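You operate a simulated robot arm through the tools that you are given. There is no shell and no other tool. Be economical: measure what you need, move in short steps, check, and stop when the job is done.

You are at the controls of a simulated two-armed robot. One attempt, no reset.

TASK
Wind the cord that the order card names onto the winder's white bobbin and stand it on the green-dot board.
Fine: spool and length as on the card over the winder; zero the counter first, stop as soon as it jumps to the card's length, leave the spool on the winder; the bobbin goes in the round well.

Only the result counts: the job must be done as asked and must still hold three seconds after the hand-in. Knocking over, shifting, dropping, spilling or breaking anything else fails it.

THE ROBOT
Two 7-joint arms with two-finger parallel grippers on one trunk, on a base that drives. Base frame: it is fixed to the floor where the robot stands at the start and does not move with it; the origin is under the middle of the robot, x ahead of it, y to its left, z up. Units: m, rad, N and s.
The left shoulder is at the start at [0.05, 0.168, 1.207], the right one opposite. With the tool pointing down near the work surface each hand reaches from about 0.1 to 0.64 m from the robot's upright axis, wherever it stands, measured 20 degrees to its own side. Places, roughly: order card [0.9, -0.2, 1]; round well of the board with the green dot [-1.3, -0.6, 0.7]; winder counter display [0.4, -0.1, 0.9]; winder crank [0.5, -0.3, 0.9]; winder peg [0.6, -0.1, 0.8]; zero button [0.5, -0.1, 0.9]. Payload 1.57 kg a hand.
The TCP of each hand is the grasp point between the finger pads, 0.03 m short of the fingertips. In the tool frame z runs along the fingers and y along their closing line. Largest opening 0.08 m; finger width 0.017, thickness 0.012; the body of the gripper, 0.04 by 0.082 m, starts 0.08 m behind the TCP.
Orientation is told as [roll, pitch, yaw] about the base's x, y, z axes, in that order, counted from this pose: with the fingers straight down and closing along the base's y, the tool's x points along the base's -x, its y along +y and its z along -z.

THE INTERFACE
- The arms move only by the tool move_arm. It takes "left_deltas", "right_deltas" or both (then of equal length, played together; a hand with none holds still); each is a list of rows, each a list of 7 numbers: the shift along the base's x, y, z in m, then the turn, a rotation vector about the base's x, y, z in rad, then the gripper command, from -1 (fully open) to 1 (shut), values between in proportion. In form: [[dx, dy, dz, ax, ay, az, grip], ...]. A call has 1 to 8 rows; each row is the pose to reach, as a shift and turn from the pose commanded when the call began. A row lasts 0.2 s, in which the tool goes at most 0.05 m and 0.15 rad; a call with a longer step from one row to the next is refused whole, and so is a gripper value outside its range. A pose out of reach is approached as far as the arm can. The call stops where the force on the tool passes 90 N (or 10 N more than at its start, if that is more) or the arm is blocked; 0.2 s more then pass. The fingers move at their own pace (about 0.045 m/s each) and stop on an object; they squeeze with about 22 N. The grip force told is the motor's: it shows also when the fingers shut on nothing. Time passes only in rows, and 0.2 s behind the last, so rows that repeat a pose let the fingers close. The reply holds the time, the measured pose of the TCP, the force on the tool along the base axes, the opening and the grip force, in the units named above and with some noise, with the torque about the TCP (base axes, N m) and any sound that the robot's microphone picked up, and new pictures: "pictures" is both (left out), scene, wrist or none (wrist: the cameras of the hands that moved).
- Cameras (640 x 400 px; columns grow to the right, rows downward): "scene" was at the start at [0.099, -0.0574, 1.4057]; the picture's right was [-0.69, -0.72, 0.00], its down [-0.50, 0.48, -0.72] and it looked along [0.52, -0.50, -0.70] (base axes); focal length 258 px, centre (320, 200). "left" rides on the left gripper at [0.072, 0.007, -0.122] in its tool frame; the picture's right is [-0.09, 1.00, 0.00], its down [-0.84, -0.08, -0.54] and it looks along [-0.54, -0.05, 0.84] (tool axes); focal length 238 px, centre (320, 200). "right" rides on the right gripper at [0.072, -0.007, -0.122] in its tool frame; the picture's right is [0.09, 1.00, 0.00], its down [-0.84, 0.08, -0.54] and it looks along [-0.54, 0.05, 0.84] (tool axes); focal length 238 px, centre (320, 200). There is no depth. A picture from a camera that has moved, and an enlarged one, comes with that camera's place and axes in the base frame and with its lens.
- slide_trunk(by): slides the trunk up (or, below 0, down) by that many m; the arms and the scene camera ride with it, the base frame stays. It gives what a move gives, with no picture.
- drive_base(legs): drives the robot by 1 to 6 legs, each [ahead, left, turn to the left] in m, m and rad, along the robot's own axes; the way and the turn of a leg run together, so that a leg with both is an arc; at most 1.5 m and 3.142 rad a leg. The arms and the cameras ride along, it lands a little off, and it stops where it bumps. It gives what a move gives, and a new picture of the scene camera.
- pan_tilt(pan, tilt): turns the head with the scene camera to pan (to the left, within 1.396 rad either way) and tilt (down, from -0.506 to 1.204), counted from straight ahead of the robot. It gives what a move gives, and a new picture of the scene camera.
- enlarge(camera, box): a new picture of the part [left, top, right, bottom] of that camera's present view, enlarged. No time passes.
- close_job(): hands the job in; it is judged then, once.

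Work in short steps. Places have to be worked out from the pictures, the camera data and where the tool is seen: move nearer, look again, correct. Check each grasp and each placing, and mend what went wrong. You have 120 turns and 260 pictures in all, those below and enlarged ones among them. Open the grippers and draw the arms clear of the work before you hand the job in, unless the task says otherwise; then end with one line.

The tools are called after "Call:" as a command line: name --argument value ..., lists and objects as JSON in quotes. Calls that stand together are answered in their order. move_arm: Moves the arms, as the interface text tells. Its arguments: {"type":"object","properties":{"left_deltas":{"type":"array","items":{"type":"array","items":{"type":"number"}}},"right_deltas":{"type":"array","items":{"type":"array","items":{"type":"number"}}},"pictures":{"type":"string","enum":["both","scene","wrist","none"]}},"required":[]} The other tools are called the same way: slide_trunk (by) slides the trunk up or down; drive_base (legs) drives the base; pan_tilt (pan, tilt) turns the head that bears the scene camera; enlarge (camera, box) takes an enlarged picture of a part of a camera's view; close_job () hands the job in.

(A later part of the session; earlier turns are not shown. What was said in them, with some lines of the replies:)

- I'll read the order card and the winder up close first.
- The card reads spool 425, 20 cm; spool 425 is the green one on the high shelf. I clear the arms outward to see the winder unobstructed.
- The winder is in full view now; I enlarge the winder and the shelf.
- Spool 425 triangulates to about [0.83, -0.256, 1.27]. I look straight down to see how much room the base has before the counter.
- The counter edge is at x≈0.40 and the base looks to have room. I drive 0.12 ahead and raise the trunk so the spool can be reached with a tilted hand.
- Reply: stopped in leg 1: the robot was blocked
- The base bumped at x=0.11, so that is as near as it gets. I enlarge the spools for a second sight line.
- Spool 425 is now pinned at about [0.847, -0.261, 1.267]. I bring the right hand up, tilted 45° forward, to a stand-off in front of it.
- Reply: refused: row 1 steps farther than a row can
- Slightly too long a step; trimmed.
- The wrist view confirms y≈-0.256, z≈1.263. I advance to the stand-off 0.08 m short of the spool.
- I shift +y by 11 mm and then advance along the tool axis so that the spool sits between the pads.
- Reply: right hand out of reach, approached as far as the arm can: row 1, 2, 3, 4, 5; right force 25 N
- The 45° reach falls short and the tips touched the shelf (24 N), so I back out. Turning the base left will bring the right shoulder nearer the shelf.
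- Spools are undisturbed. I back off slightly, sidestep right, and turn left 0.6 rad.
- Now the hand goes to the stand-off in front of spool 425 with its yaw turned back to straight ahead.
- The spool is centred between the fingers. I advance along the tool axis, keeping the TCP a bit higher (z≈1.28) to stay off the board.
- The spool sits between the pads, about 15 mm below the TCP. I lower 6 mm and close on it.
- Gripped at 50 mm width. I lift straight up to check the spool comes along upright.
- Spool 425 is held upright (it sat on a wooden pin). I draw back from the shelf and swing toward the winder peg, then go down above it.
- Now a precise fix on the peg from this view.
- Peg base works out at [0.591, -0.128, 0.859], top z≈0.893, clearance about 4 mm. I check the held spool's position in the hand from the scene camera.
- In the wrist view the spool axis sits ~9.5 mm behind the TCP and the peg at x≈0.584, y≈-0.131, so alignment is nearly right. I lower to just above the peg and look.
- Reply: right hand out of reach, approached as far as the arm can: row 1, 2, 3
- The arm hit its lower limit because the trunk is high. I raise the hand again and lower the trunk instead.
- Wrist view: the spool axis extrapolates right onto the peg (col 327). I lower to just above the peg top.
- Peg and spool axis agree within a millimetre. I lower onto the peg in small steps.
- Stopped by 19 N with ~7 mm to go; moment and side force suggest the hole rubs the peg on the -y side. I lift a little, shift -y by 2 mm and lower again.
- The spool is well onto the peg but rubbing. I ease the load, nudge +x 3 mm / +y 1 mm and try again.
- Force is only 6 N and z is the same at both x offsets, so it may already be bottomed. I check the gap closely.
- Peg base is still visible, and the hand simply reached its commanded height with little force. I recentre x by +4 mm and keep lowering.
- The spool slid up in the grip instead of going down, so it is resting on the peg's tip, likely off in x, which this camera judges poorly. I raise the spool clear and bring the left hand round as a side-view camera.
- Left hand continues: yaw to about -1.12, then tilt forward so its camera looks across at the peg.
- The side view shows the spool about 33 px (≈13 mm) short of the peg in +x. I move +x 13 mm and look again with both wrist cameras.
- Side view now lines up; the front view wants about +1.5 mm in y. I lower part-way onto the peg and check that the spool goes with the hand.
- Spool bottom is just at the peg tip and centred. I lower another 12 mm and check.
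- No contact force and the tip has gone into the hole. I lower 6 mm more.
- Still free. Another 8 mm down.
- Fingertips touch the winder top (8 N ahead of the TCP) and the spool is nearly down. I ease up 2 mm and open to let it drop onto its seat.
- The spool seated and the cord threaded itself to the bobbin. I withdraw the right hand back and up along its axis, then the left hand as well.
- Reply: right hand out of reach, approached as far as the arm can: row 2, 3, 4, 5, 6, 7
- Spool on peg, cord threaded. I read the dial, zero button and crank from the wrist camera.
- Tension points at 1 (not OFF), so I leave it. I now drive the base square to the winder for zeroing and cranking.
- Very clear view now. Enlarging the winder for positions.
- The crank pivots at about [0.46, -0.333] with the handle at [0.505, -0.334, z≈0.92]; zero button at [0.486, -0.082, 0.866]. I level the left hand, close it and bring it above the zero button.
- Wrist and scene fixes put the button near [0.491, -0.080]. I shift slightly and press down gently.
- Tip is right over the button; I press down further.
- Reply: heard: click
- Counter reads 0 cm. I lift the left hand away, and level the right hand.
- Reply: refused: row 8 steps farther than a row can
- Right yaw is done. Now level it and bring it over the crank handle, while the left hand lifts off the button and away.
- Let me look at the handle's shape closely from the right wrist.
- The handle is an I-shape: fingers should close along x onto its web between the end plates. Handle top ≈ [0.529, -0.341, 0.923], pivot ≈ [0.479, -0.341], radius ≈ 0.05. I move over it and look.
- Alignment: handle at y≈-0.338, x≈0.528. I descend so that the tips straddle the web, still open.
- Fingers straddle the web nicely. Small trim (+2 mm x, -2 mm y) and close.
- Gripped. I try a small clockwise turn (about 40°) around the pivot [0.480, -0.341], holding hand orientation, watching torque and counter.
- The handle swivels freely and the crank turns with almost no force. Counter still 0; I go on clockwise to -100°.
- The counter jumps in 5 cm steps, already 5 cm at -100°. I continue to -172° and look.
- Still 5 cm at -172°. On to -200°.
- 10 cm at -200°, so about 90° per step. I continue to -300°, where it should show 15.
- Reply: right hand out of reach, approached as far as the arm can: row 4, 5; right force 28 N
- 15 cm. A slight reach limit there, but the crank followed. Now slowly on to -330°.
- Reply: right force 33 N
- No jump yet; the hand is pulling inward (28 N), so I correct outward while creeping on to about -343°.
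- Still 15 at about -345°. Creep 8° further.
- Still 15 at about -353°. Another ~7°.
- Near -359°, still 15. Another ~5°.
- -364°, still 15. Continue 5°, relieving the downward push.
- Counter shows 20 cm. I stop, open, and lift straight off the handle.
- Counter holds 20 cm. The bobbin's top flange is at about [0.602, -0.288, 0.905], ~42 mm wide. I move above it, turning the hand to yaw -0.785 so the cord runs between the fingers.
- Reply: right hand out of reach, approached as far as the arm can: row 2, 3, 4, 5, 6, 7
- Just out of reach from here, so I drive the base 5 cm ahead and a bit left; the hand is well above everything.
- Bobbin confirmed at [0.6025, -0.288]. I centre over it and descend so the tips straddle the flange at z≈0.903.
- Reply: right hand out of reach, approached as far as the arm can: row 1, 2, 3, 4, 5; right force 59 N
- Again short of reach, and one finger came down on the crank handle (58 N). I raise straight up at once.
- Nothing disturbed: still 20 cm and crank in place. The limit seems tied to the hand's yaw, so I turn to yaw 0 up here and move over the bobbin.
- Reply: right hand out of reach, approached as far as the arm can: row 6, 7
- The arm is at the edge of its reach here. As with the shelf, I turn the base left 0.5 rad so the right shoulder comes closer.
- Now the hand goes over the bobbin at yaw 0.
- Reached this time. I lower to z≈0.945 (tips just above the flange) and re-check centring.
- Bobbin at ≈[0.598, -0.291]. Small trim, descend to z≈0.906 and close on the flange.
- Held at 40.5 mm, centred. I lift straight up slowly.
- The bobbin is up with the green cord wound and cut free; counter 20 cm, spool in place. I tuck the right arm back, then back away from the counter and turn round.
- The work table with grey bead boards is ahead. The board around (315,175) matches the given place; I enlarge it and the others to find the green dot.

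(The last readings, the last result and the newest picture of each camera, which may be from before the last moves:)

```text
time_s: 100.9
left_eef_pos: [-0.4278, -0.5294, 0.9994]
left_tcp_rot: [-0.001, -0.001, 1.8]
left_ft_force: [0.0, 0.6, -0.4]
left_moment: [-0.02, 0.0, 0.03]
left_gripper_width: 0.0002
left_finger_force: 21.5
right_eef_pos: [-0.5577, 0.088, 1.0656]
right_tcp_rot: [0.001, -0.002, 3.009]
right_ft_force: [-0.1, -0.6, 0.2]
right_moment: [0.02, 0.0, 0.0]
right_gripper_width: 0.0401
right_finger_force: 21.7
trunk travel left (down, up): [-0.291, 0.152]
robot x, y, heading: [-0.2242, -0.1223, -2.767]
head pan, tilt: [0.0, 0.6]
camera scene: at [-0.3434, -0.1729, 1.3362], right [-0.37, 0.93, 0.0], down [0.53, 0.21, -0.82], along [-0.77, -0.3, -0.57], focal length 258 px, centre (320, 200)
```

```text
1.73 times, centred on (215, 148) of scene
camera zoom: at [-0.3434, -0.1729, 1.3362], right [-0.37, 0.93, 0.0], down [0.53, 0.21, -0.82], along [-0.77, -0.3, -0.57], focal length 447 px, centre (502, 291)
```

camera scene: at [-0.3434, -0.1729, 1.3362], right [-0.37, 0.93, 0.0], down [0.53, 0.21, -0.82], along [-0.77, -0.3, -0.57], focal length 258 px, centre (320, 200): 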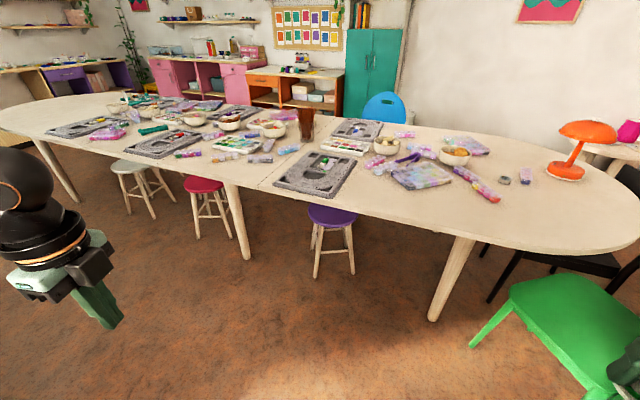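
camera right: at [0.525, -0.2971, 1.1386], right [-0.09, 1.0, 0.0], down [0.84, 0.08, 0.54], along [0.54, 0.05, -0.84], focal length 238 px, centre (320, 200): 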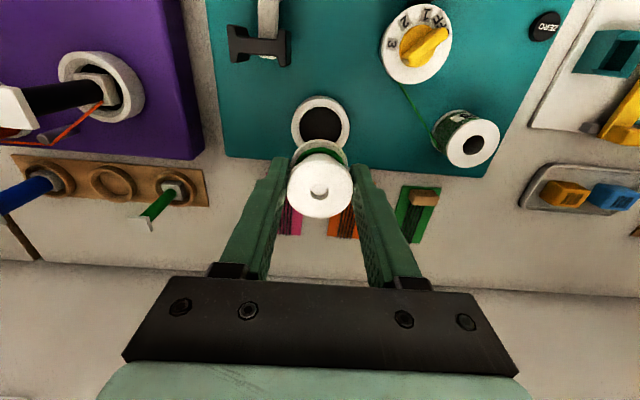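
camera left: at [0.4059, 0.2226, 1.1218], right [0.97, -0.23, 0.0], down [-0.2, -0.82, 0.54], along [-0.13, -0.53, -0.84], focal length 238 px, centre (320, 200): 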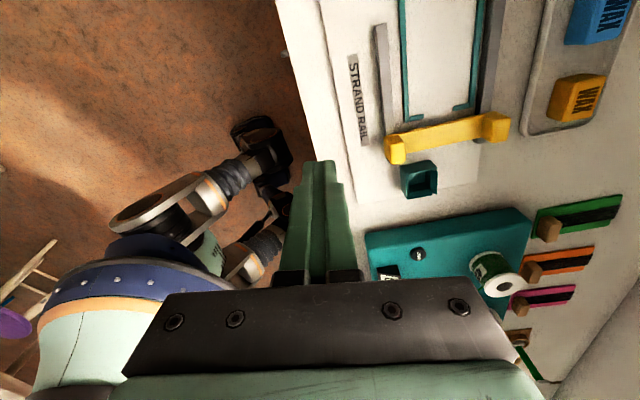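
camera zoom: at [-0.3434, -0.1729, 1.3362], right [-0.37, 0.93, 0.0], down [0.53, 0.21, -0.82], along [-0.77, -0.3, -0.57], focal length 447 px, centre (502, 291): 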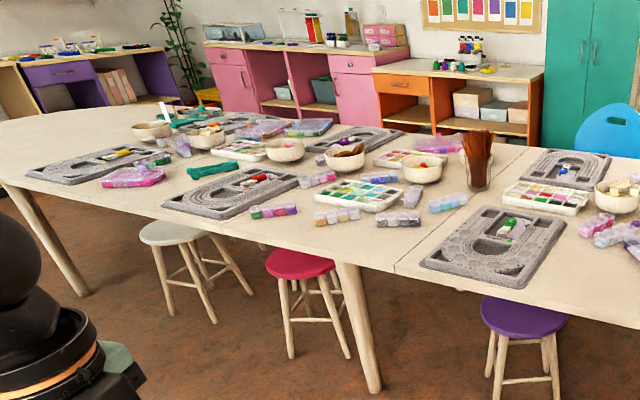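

The green-dot "Ringarel" board has the round (half-round) well in its middle, around [-1.34, -0.6]. Table edge is near x≈-1.14 with a purple stool beneath; I drive to about [-0.72, -0.74] and face it squarely.

Call:
drive_base --legs '[[0.692, 0.394, 0], [0, 0, -0.375]]'

Call:
pan_tilt --pan -0.25 --tilt 0.85

```text
time_s: 106.3
left_eef_pos: [-1.0627, -1.0437, 0.9993]
left_tcp_rot: [0.0, 0.001, 1.427]
left_ft_force: [-0.1, -0.8, 1.1]
left_moment: [-0.01, -0.03, 0.01]
left_gripper_width: 0.0
left_finger_force: 21.4
right_eef_pos: [-0.955, -0.4212, 1.0652]
right_tcp_rot: [0.001, -0.002, 2.636]
right_ft_force: [0.4, 0.0, -0.7]
right_moment: [0.02, -0.02, -0.03]
right_gripper_width: 0.0403
right_finger_force: 21.7
trunk travel left (down, up): [-0.291, 0.152]
robot x, y, heading: [-0.7237, -0.7415, -3.137]
head pan, tilt: [0.0, 0.6]
camera scene: at [-0.853, -0.7436, 1.3362], right [0.0, 1.0, 0.0], down [0.56, 0.0, -0.83], along [-0.83, 0.0, -0.56], focal length 258 px, centre (320, 200)
```

scene: 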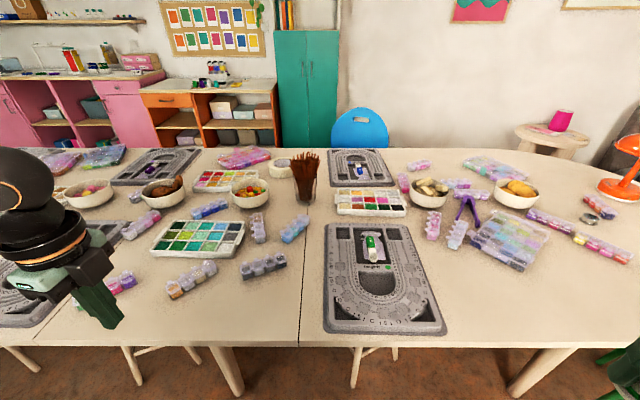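

```text
time_s: 107.0
left_eef_pos: [-1.062, -1.044, 1.0004]
left_tcp_rot: [0.001, -0.001, 1.427]
left_ft_force: [1.1, 0.5, -0.1]
left_moment: [-0.01, -0.02, -0.01]
left_gripper_width: 0.0
left_finger_force: 21.5
right_eef_pos: [-0.9553, -0.4215, 1.0656]
right_tcp_rot: [0.002, -0.001, 2.637]
right_ft_force: [-0.4, 0.0, -0.4]
right_moment: [-0.01, -0.01, 0.01]
right_gripper_width: 0.0404
right_finger_force: 22.0
trunk travel left (down, up): [-0.291, 0.152]
robot x, y, heading: [-0.7209, -0.7461, -3.14]
head pan, tilt: [-0.25, 0.85]
camera scene: at [-0.8405, -0.7245, 1.3154], right [0.24, 0.97, 0.0], down [0.73, -0.18, -0.66], along [-0.64, 0.16, -0.75], focal length 258 px, centre (320, 200)
```

scene: 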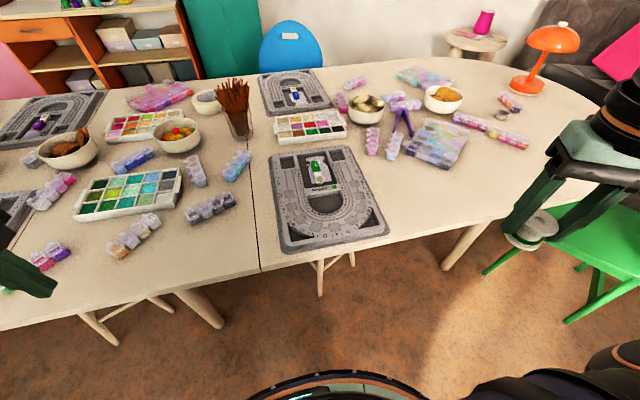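

Call:
enlarge --camera "scene" --box '[255, 135, 405, 255]'

Call:
enlarge --camera "scene" --box '[490, 190, 590, 270]'

```text
3.33 times, centred on (330, 195) of scene
camera zoom: at [-0.8405, -0.7245, 1.3154], right [0.24, 0.97, 0.0], down [0.73, -0.18, -0.66], along [-0.64, 0.16, -0.75], focal length 861 px, centre (287, 217)
```

zoom: 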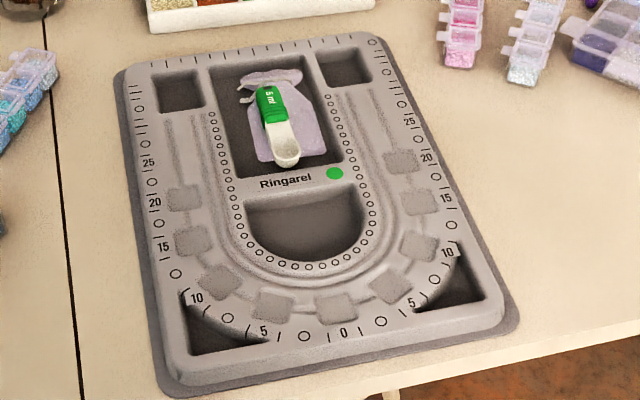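

```text
5.00 times, centred on (540, 230) of scene
camera zoom: at [-0.8405, -0.7245, 1.3154], right [0.24, 0.97, 0.0], down [0.73, -0.18, -0.66], along [-0.64, 0.16, -0.75], focal length 1292 px, centre (-780, 50)
```

zoom: 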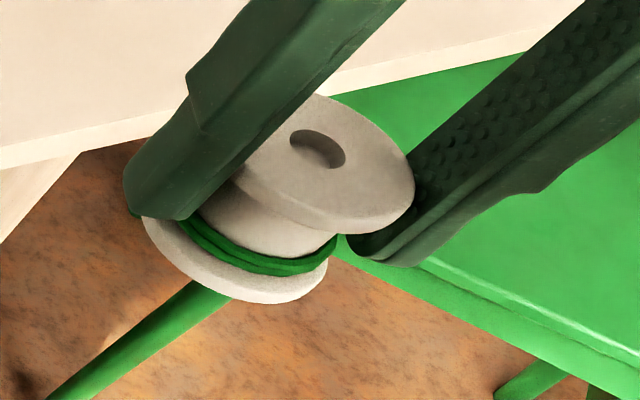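

Bobbin with wound cord is well held. The round well's middle triangulates to about [-1.31, -0.587], floor z≈0.745. I drive 8 cm nearer, then bring the right hand over it.

Call:
drive_base --legs '[[0.08, 0, 0]]'

Call:
move_arm --right_deltas '[[-0.03, -0.02, 0, 0, 0, 0, 1], [-0.07, -0.045, 0, 0, 0, 0, 1], [-0.11, -0.07, 0, 0, 0, 0, 1], [-0.15, -0.095, 0, 0, 0, 0, 1], [-0.19, -0.12, 0, 0, 0, 0, 1], [-0.23, -0.14, -0.02, 0, 0, 0, 1], [-0.265, -0.16, -0.05, 0, 0, 0, 1]]' --pictures "both"

```text
time_s: 108.1
left_eef_pos: [-1.1433, -1.044, 0.9994]
left_tcp_rot: [-0.001, -0.002, 1.426]
left_ft_force: [-0.9, 0.8, 0.9]
left_moment: [-0.01, -0.05, -0.01]
left_gripper_width: 0.0
left_finger_force: 21.8
right_eef_pos: [-1.0359, -0.4227, 1.0657]
right_tcp_rot: [0.001, -0.002, 2.635]
right_ft_force: [-0.8, -0.5, -0.2]
right_moment: [0.02, -0.04, 0.02]
right_gripper_width: 0.0401
right_finger_force: 22.2
trunk travel left (down, up): [-0.291, 0.152]
robot x, y, heading: [-0.8047, -0.7464, -3.139]
head pan, tilt: [-0.25, 0.85]
camera scene: at [-0.9214, -0.7248, 1.3152], right [0.24, 0.97, 0.0], down [0.73, -0.18, -0.66], along [-0.64, 0.16, -0.75], focal length 258 px, centre (320, 200)
```

scene: 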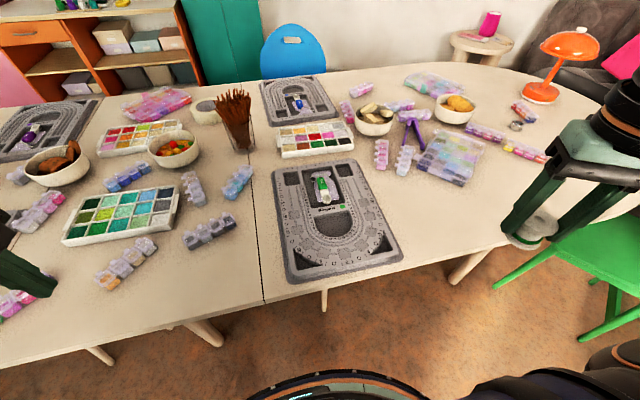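

```text
refused: row 7 steps farther than a row can; nothing moved
```

Step trimmed; same move in even steps.

Call:
move_arm --right_deltas '[[-0.036, -0.021, 0, 0, 0, 0, 1], [-0.072, -0.042, 0, 0, 0, 0, 1], [-0.108, -0.063, -0.01, 0, 0, 0, 1], [-0.144, -0.084, -0.025, 0, 0, 0, 1], [-0.18, -0.105, -0.04, 0, 0, 0, 1], [-0.214, -0.125, -0.06, 0, 0, 0, 1], [-0.246, -0.145, -0.08, 0, 0, 0, 1], [-0.274, -0.164, -0.1, 0, 0, 0, 1]]' --pictures "both"

Call:
enlarge --camera "scene" --box '[260, 130, 420, 290]'

```text
time_s: 109.9
left_eef_pos: [-1.1418, -1.0442, 1.0008]
left_tcp_rot: [-0.002, -0.001, 1.427]
left_ft_force: [0.0, -0.6, 0.4]
left_moment: [0.0, 0.0, 0.0]
left_gripper_width: 0.0003
left_finger_force: 21.5
right_eef_pos: [-1.2934, -0.5696, 0.9695]
right_tcp_rot: [0.004, -0.003, 2.634]
right_ft_force: [-0.3, -0.2, -0.1]
right_moment: [-0.01, 0.01, 0.02]
right_gripper_width: 0.04
right_finger_force: 21.7
right hand out of reach, approached as far as the arm can: row 8
trunk travel left (down, up): [-0.291, 0.152]
robot x, y, heading: [-0.8094, -0.7414, -3.138]
head pan, tilt: [-0.25, 0.85]
camera scene: at [-0.92, -0.7246, 1.3154], right [0.24, 0.97, 0.0], down [0.73, -0.18, -0.66], along [-0.64, 0.16, -0.75], focal length 258 px, centre (320, 200)
camera right: at [-1.226, -0.5972, 1.0916], right [-0.4, -0.92, 0.0], down [-0.77, 0.34, 0.55], along [-0.5, 0.22, -0.84], focal length 238 px, centre (320, 200)
```

scene: 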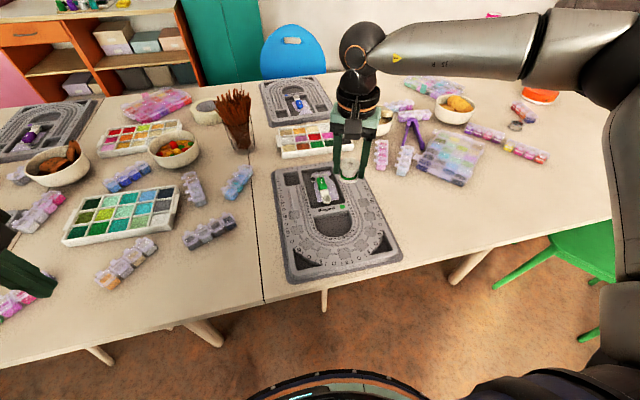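
right: 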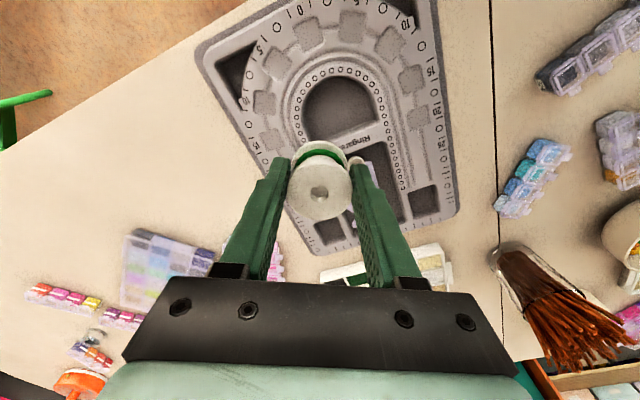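

```text
2.50 times, centred on (340, 210) of scene
camera zoom: at [-0.92, -0.7246, 1.3154], right [0.24, 0.97, 0.0], down [0.73, -0.18, -0.66], along [-0.64, 0.16, -0.75], focal length 646 px, centre (270, 175)
```

zoom: 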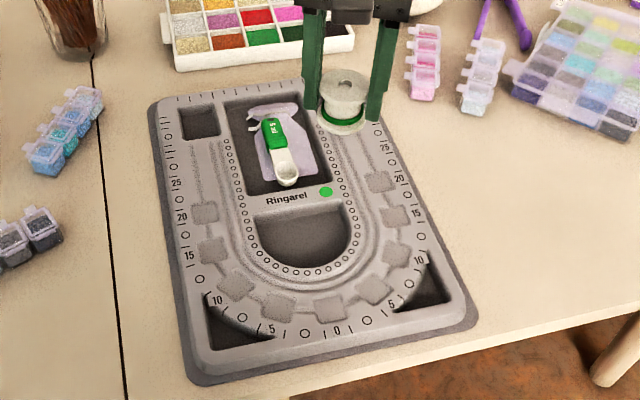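

The well centre is near [-1.307, -0.595] and I'm 2-3 cm short at the arm's limit. I turn the base left 0.4 rad to bring the shoulder nearer (the bobbin stays high above the table).

Call:
drive_base --legs '[[0, 0, 0.4]]'

Call:
pan_tilt --pan -0.6 --tilt 0.85

```text
time_s: 111.5
left_eef_pos: [-0.9955, -1.1537, 1.0007]
left_tcp_rot: [0.0, 0.0, 1.831]
left_ft_force: [0.2, -0.1, -0.1]
left_moment: [0.01, 0.04, 0.02]
left_gripper_width: 0.0002
left_finger_force: 21.7
right_eef_pos: [-1.3209, -0.7742, 0.9692]
right_tcp_rot: [0.004, -0.002, 3.04]
right_ft_force: [-0.6, -0.2, -0.1]
right_moment: [0.0, 0.0, 0.0]
right_gripper_width: 0.0399
right_finger_force: 21.9
trunk travel left (down, up): [-0.291, 0.152]
robot x, y, heading: [-0.8025, -0.7449, -2.734]
head pan, tilt: [-0.25, 0.85]
camera scene: at [-0.9185, -0.772, 1.3153], right [-0.16, 0.99, 0.0], down [0.74, 0.12, -0.66], along [-0.65, -0.1, -0.75], focal length 258 px, centre (320, 200)
```

scene: 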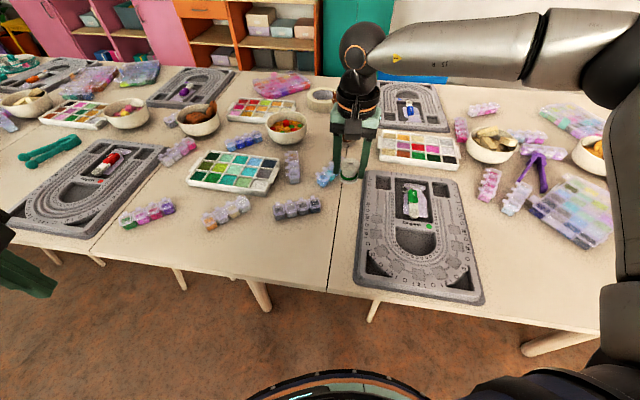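

```text
time_s: 112.3
left_eef_pos: [-0.9966, -1.1538, 1.0002]
left_tcp_rot: [0.001, 0.0, 1.83]
left_ft_force: [-0.1, 1.0, 0.6]
left_moment: [0.02, 0.0, -0.03]
left_gripper_width: 0.0002
left_finger_force: 21.7
right_eef_pos: [-1.3205, -0.7739, 0.9697]
right_tcp_rot: [0.003, -0.001, 3.04]
right_ft_force: [0.2, 0.2, 0.0]
right_moment: [-0.01, 0.01, 0.0]
right_gripper_width: 0.0397
right_finger_force: 22.1
trunk travel left (down, up): [-0.291, 0.152]
robot x, y, heading: [-0.8032, -0.7426, -2.729]
head pan, tilt: [-0.6, 0.85]
camera scene: at [-0.9182, -0.7446, 1.3153], right [0.19, 0.98, 0.0], down [0.74, -0.14, -0.66], along [-0.65, 0.13, -0.75], focal length 258 px, centre (320, 200)
```

scene: 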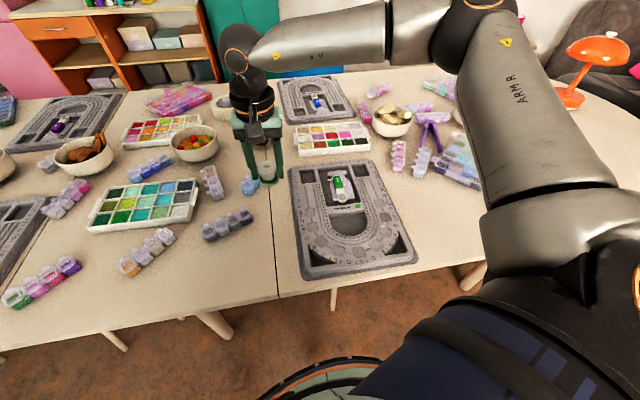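

Now I move the hand sideways over the well.

Call:
move_arm --right_deltas '[[0.003, 0.045, 0, 0, 0, 0, 1], [0.006, 0.09, 0, 0, 0, 0, 1], [0.01, 0.135, 0, 0, 0, 0, 1], [0.0135, 0.179, -0.01, 0, 0, 0, 1], [0.0135, 0.179, -0.05, 0, 0, 0, 1], [0.0135, 0.179, -0.08, 0, 0, 0, 1]]' --pictures "both"

Call:
enlarge --camera "scene" --box '[280, 150, 430, 290]'

```text
time_s: 113.8
left_eef_pos: [-0.9979, -1.1528, 1.001]
left_tcp_rot: [0.0, 0.0, 1.832]
left_ft_force: [-0.1, -0.1, 0.4]
left_moment: [-0.02, 0.03, -0.02]
left_gripper_width: 0.0
left_finger_force: 21.3
right_eef_pos: [-1.3095, -0.5952, 0.8882]
right_tcp_rot: [0.003, -0.001, 3.039]
right_ft_force: [0.6, 0.6, -0.9]
right_moment: [0.03, 0.01, 0.03]
right_gripper_width: 0.0397
right_finger_force: 22.6
trunk travel left (down, up): [-0.291, 0.152]
robot x, y, heading: [-0.8058, -0.7404, -2.731]
head pan, tilt: [-0.6, 0.85]
camera scene: at [-0.9183, -0.7445, 1.3153], right [0.19, 0.98, 0.0], down [0.74, -0.14, -0.66], along [-0.65, 0.13, -0.75], focal length 258 px, centre (320, 200)
camera right: at [-1.2362, -0.5955, 1.0109], right [-0.01, -1.0, 0.0], down [-0.84, 0.01, 0.54], along [-0.54, 0.0, -0.84], focal length 238 px, centre (320, 200)
```

scene: 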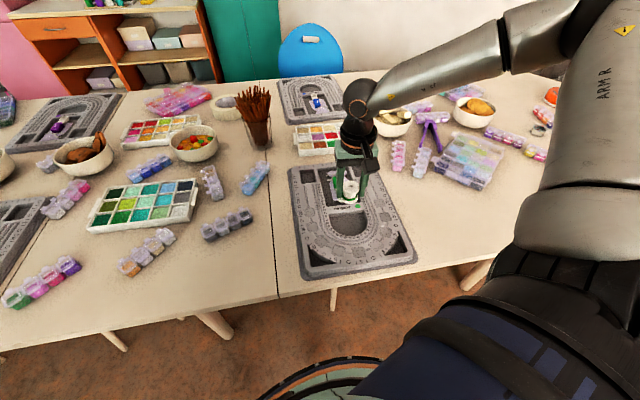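
right: 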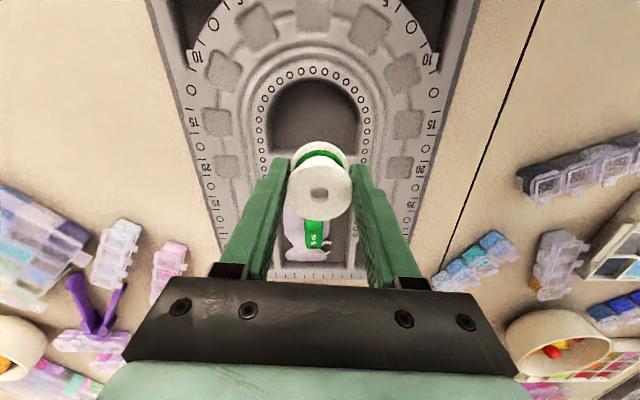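

```text
2.86 times, centred on (355, 220) of scene
camera zoom: at [-0.9183, -0.7445, 1.3153], right [0.19, 0.98, 0.0], down [0.74, -0.14, -0.66], along [-0.65, 0.13, -0.75], focal length 738 px, centre (220, 143)
```

zoom: 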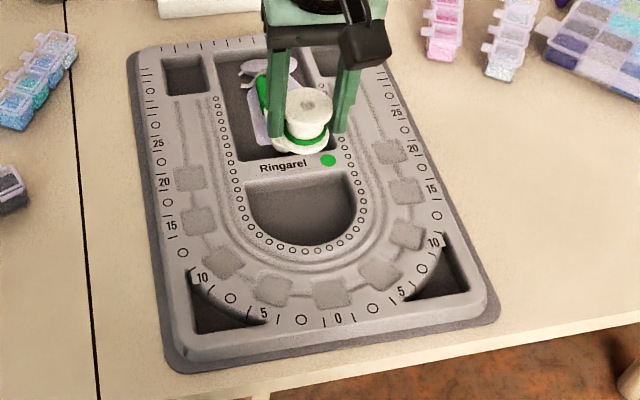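

Well midpoint ≈ [-1.300, -0.590]; the hand is ~1 cm too far. I correct and descend to z≈0.815, then look.

Call:
move_arm --right_deltas '[[0.01, 0.005, -0.01, 0, 0, 0, 1], [0.01, 0.005, -0.035, 0, 0, 0, 1], [0.01, 0.005, -0.06, 0, 0, 0, 1], [0.01, 0.005, -0.073, 0, 0, 0, 1]]' --pictures "wrist"

Call:
enlarge --camera "scene" --box '[290, 160, 420, 280]'

```text
time_s: 114.8
left_eef_pos: [-0.9978, -1.1531, 1.0006]
left_tcp_rot: [0.001, -0.001, 1.831]
left_ft_force: [-1.0, 0.7, 1.1]
left_moment: [-0.03, 0.01, 0.0]
left_gripper_width: 0.0001
left_finger_force: 20.9
right_eef_pos: [-1.2984, -0.5904, 0.8165]
right_tcp_rot: [0.002, -0.003, 3.039]
right_ft_force: [-0.4, 0.3, 0.0]
right_moment: [-0.03, -0.01, 0.01]
right_gripper_width: 0.0403
right_finger_force: 21.8
trunk travel left (down, up): [-0.291, 0.152]
robot x, y, heading: [-0.8038, -0.7427, -2.734]
head pan, tilt: [-0.6, 0.85]
camera right: at [-1.2255, -0.5904, 0.9386], right [-0.01, -1.0, 0.0], down [-0.84, 0.01, 0.54], along [-0.54, 0.0, -0.84], focal length 238 px, centre (320, 200)
```

right: 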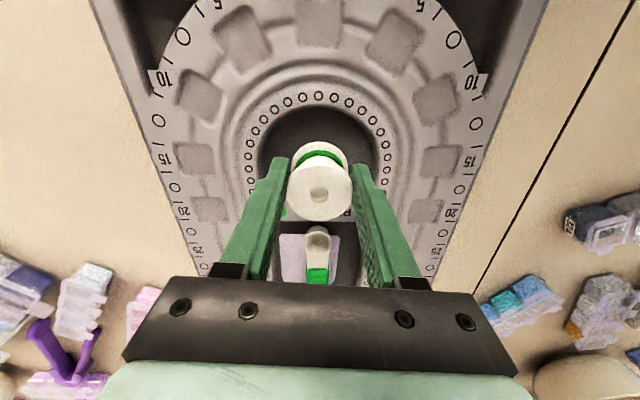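

```text
3.33 times, centred on (355, 220) of scene
camera zoom: at [-0.9182, -0.7446, 1.3153], right [0.19, 0.98, 0.0], down [0.74, -0.14, -0.66], along [-0.65, 0.13, -0.75], focal length 861 px, centre (203, 133)
```

zoom: 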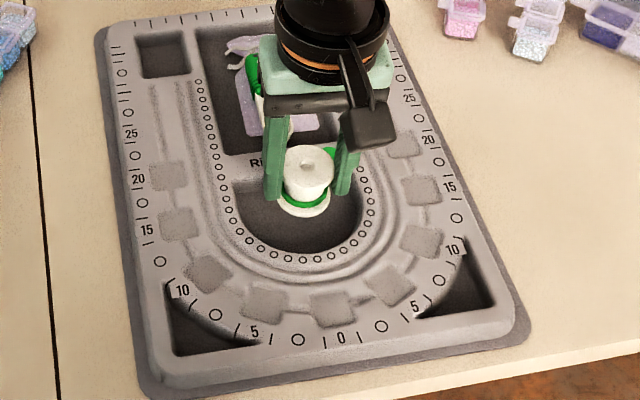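

Centred over the well. I lower gently until it touches down.

Call:
move_arm --right_deltas '[[0, 0, -0.007, 0, 0, 0, 1], [0, 0, -0.014, 0, 0, 0, 1], [0, 0, -0.02, 0, 0, 0, 1], [0, 0, -0.025, 0, 0, 0, 1]]' --pictures "wrist"

Call:
enlarge --camera "scene" --box '[310, 190, 400, 260]'

```text
time_s: 115.8
left_eef_pos: [-0.9984, -1.1531, 1.0009]
left_tcp_rot: [0.001, 0.0, 1.831]
left_ft_force: [-0.7, 0.5, -0.7]
left_moment: [0.02, 0.02, 0.03]
left_gripper_width: 0.0003
left_finger_force: 21.4
right_eef_pos: [-1.2975, -0.5898, 0.7915]
right_tcp_rot: [0.005, -0.001, 3.039]
right_ft_force: [0.0, -0.3, 0.3]
right_moment: [-0.01, -0.02, 0.0]
right_gripper_width: 0.0402
right_finger_force: 22.0
trunk travel left (down, up): [-0.291, 0.152]
robot x, y, heading: [-0.8058, -0.7417, -2.731]
head pan, tilt: [-0.6, 0.85]
camera right: at [-1.2256, -0.5905, 0.9133], right [-0.01, -1.0, 0.0], down [-0.84, 0.01, 0.54], along [-0.54, 0.0, -0.84], focal length 238 px, centre (320, 200)
```

right: 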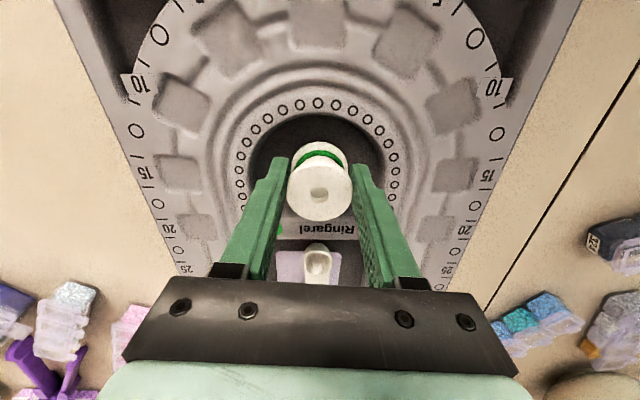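

```text
5.71 times, centred on (355, 225) of scene
camera zoom: at [-0.9182, -0.7446, 1.3153], right [0.19, 0.98, 0.0], down [0.74, -0.14, -0.66], along [-0.65, 0.13, -0.75], focal length 1476 px, centre (120, 57)
```

zoom: 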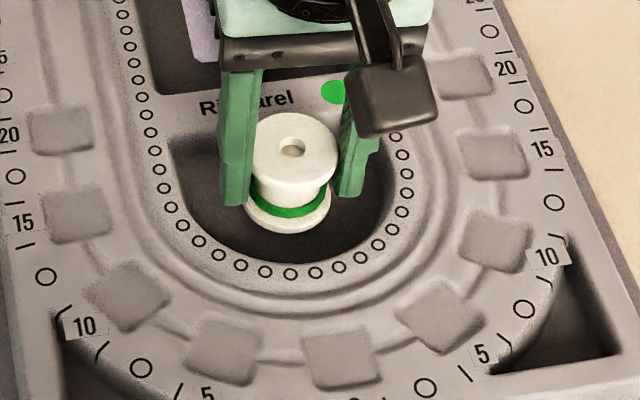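

Still hovering inside the well outline. Down further in small steps.

Call:
move_arm --right_deltas '[[0, 0, -0.005, 0, 0, 0, 1], [0, 0, -0.01, 0, 0, 0, 1], [0, 0, -0.014, 0, 0, 0, 1]]' --pictures "none"

Call:
enlarge --camera "scene" --box '[310, 190, 400, 260]'

```text
time_s: 116.5
left_eef_pos: [-0.9945, -1.1533, 1.0005]
left_tcp_rot: [0.001, 0.001, 1.831]
left_ft_force: [0.5, -0.3, -0.9]
left_moment: [0.04, 0.05, -0.02]
left_gripper_width: 0.0
left_finger_force: 21.9
right_eef_pos: [-1.2975, -0.591, 0.7784]
right_tcp_rot: [0.005, -0.007, 3.038]
right_ft_force: [-0.5, 4.7, 21.4]
right_moment: [0.16, 0.12, -0.03]
right_gripper_width: 0.0401
right_finger_force: 21.7
trunk travel left (down, up): [-0.291, 0.152]
robot x, y, heading: [-0.8029, -0.7468, -2.734]
head pan, tilt: [-0.6, 0.85]
```

```text
5.71 times, centred on (355, 225) of scene
camera zoom: at [-0.9162, -0.7447, 1.3158], right [0.19, 0.98, 0.0], down [0.74, -0.14, -0.66], along [-0.65, 0.13, -0.75], focal length 1476 px, centre (120, 57)
```

zoom: 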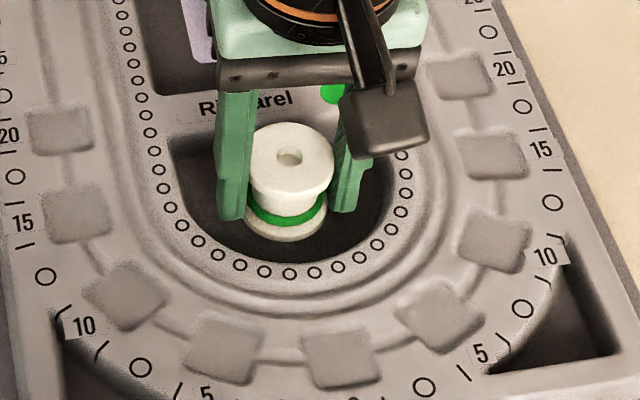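

Touched down (21 N). I ease the load, open, and lift straight away.

Call:
move_arm --right_deltas '[[0, 0, 0.003, 0, 0, 0, 1], [0, 0, 0.004, 0, 0, 0, 0.3], [0, 0, 0.004, 0, 0, 0, 0], [0, 0, 0.004, 0, 0, 0, -0.2], [0, 0, 0.004, 0, 0, 0, -0.2]]' --pictures "wrist"

Call:
enlarge --camera "scene" --box '[310, 190, 400, 260]'

```text
time_s: 117.8
left_eef_pos: [-0.9971, -1.1532, 1.0002]
left_tcp_rot: [0.001, 0.0, 1.832]
left_ft_force: [-0.4, 0.1, -0.5]
left_moment: [-0.01, 0.01, -0.02]
left_gripper_width: 0.0
left_finger_force: 21.2
right_eef_pos: [-1.2974, -0.5904, 0.7809]
right_tcp_rot: [0.004, 0.0, 3.04]
right_ft_force: [0.3, -0.4, 0.5]
right_moment: [-0.05, 0.0, -0.02]
right_gripper_width: 0.0482
right_finger_force: 0.1
trunk travel left (down, up): [-0.291, 0.152]
robot x, y, heading: [-0.8042, -0.7396, -2.734]
head pan, tilt: [-0.6, 0.85]
camera right: at [-1.2255, -0.5908, 0.9032], right [-0.01, -1.0, 0.0], down [-0.84, 0.01, 0.54], along [-0.54, 0.0, -0.84], focal length 238 px, centre (320, 200)
```

right: 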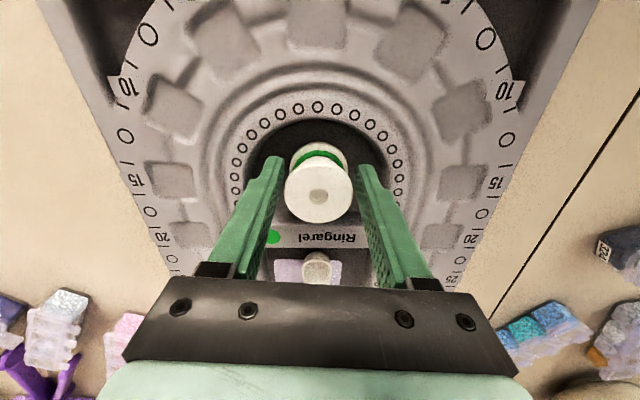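

```text
5.71 times, centred on (355, 225) of scene
camera zoom: at [-0.9181, -0.7446, 1.3153], right [0.19, 0.98, 0.0], down [0.74, -0.14, -0.66], along [-0.65, 0.13, -0.75], focal length 1476 px, centre (120, 57)
```

zoom: 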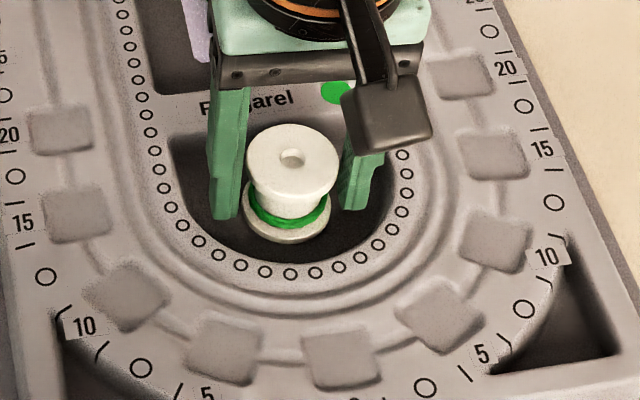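

The bobbin stands freely on the well floor. I lift vertically with the opening unchanged, then open fully and withdraw.

Call:
move_arm --right_deltas '[[0, 0, 0.015, 0, 0, 0, -0.2], [0, 0, 0.035, 0, 0, 0, -0.2], [0, 0, 0.06, 0, 0, 0, -0.2], [0, 0, 0.1, 0, 0, 0, -0.5], [0, 0, 0.14, 0, 0, 0, -1], [0.04, 0.0, 0.16, 0, 0, 0, -1], [0.08, 0.0, 0.17, 0, 0, 0, -1], [0.12, 0.0, 0.18, 0, 0, 0, -1]]' --left_deltas '[[0, 0, 0, 0, 0, 0, 0.5], [0, 0, 0, 0, 0, 0, 0], [0, 0, 0, 0, 0, 0, -1], [0, 0, 0, 0, 0, 0, -1], [0, 0, 0, 0, 0, 0, -1], [0, 0, 0, 0, 0, 0, -1], [0, 0, 0, 0, 0, 0, -1], [0, 0, 0, 0, 0, 0, -1]]' --pictures "scene"

Call:
enlarge --camera "scene" --box '[290, 160, 420, 280]'

```text
time_s: 119.5
left_eef_pos: [-0.9971, -1.1533, 1.0]
left_tcp_rot: [-0.001, 0.001, 1.83]
left_ft_force: [-0.1, 0.4, 0.4]
left_moment: [0.03, 0.01, 0.0]
left_gripper_width: 0.08
left_finger_force: 0.0
right_eef_pos: [-1.1782, -0.5911, 0.9616]
right_tcp_rot: [0.002, -0.005, 3.039]
right_ft_force: [-0.6, 0.9, -0.1]
right_moment: [0.0, -0.02, 0.0]
right_gripper_width: 0.08
right_finger_force: 0.1
trunk travel left (down, up): [-0.291, 0.152]
robot x, y, heading: [-0.803, -0.7426, -2.728]
head pan, tilt: [-0.6, 0.85]
camera scene: at [-0.9178, -0.7445, 1.3154], right [0.19, 0.98, 0.0], down [0.74, -0.14, -0.66], along [-0.65, 0.13, -0.75], focal length 258 px, centre (320, 200)
```

scene: 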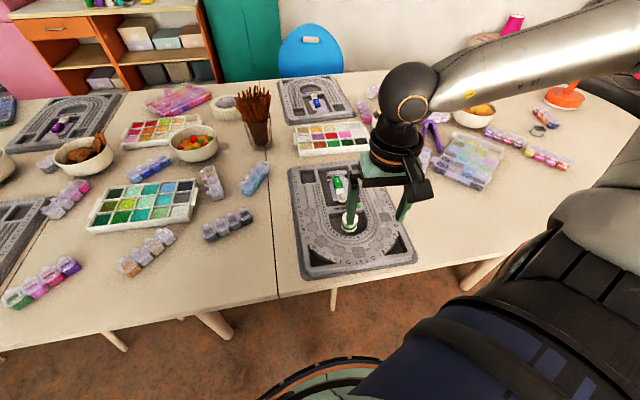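

```text
3.33 times, centred on (355, 220) of scene
camera zoom: at [-0.9178, -0.7445, 1.3154], right [0.19, 0.98, 0.0], down [0.74, -0.14, -0.66], along [-0.65, 0.13, -0.75], focal length 861 px, centre (203, 133)
```

zoom: 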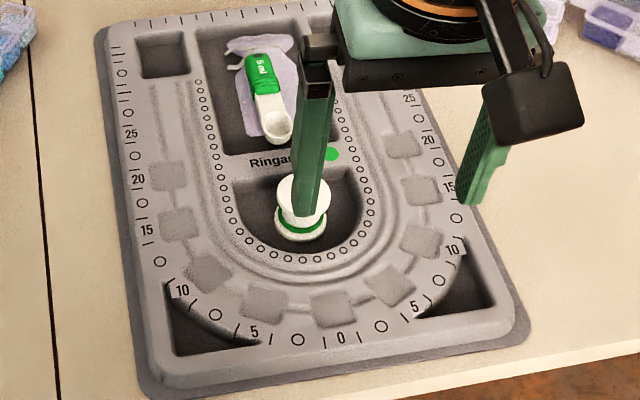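

Released cleanly. I draw the right arm well clear, back toward the robot, and take a last look.

Call:
move_arm --right_deltas '[[0.03, 0.02, 0.02, 0, 0, 0, -1], [0.06, 0.04, 0.04, 0, 0, 0, -1], [0.08, 0.07, 0.06, 0, 0, 0, -1], [0.1, 0.11, 0.07, 0, 0, 0, -1], [0.11, 0.15, 0.08, 0, 0, 0, -1]]' --pictures "scene"

Call:
enlarge --camera "scene" --box '[290, 160, 420, 280]'

```text
time_s: 120.8
left_eef_pos: [-0.9977, -1.1537, 1.0003]
left_tcp_rot: [0.0, -0.001, 1.832]
left_ft_force: [0.6, 0.6, 0.8]
left_moment: [-0.02, 0.0, -0.01]
left_gripper_width: 0.0798
left_finger_force: 0.1
right_eef_pos: [-1.0717, -0.4377, 1.044]
right_tcp_rot: [0.006, 0.002, 3.041]
right_ft_force: [0.1, -0.6, -0.4]
right_moment: [0.0, -0.02, -0.03]
right_gripper_width: 0.0799
right_finger_force: 0.0
right hand out of reach, approached as far as the arm can: row 2, 3, 4, 5
trunk travel left (down, up): [-0.291, 0.152]
robot x, y, heading: [-0.8034, -0.744, -2.736]
head pan, tilt: [-0.6, 0.85]
camera scene: at [-0.9176, -0.7444, 1.3154], right [0.19, 0.98, 0.0], down [0.74, -0.14, -0.66], along [-0.65, 0.13, -0.75], focal length 258 px, centre (320, 200)
```

scene: 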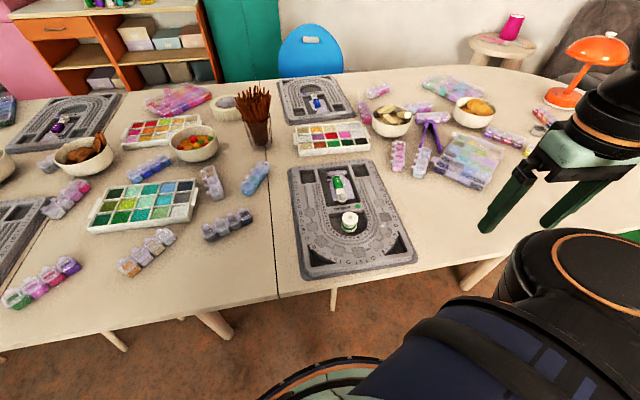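

```text
3.33 times, centred on (355, 220) of scene
camera zoom: at [-0.9176, -0.7444, 1.3154], right [0.19, 0.98, 0.0], down [0.74, -0.14, -0.66], along [-0.65, 0.13, -0.75], focal length 861 px, centre (203, 133)
```

zoom: 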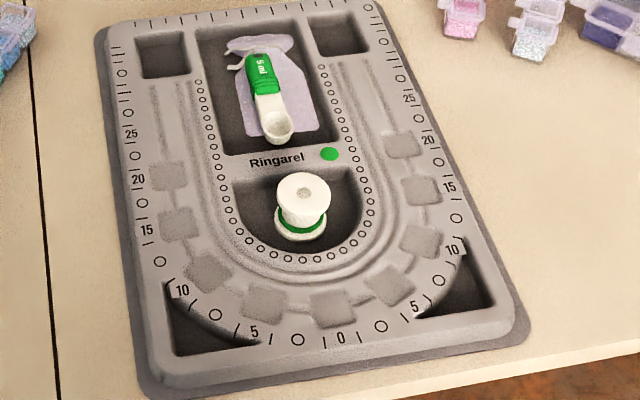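

The bobbin stands upright in the round well of the green-dot board, both arms are clear and both grippers are open. When I last saw the winder, spool 425 was still on it and the counter read 20 cm. I hand in.

Call:
close_job

```text
The job is handed in.
```

The white bobbin, wound with 20 cm of cord from spool 425, stands upright in the round well of the green-dot board; the spool is still on the winder and the job is handed in.
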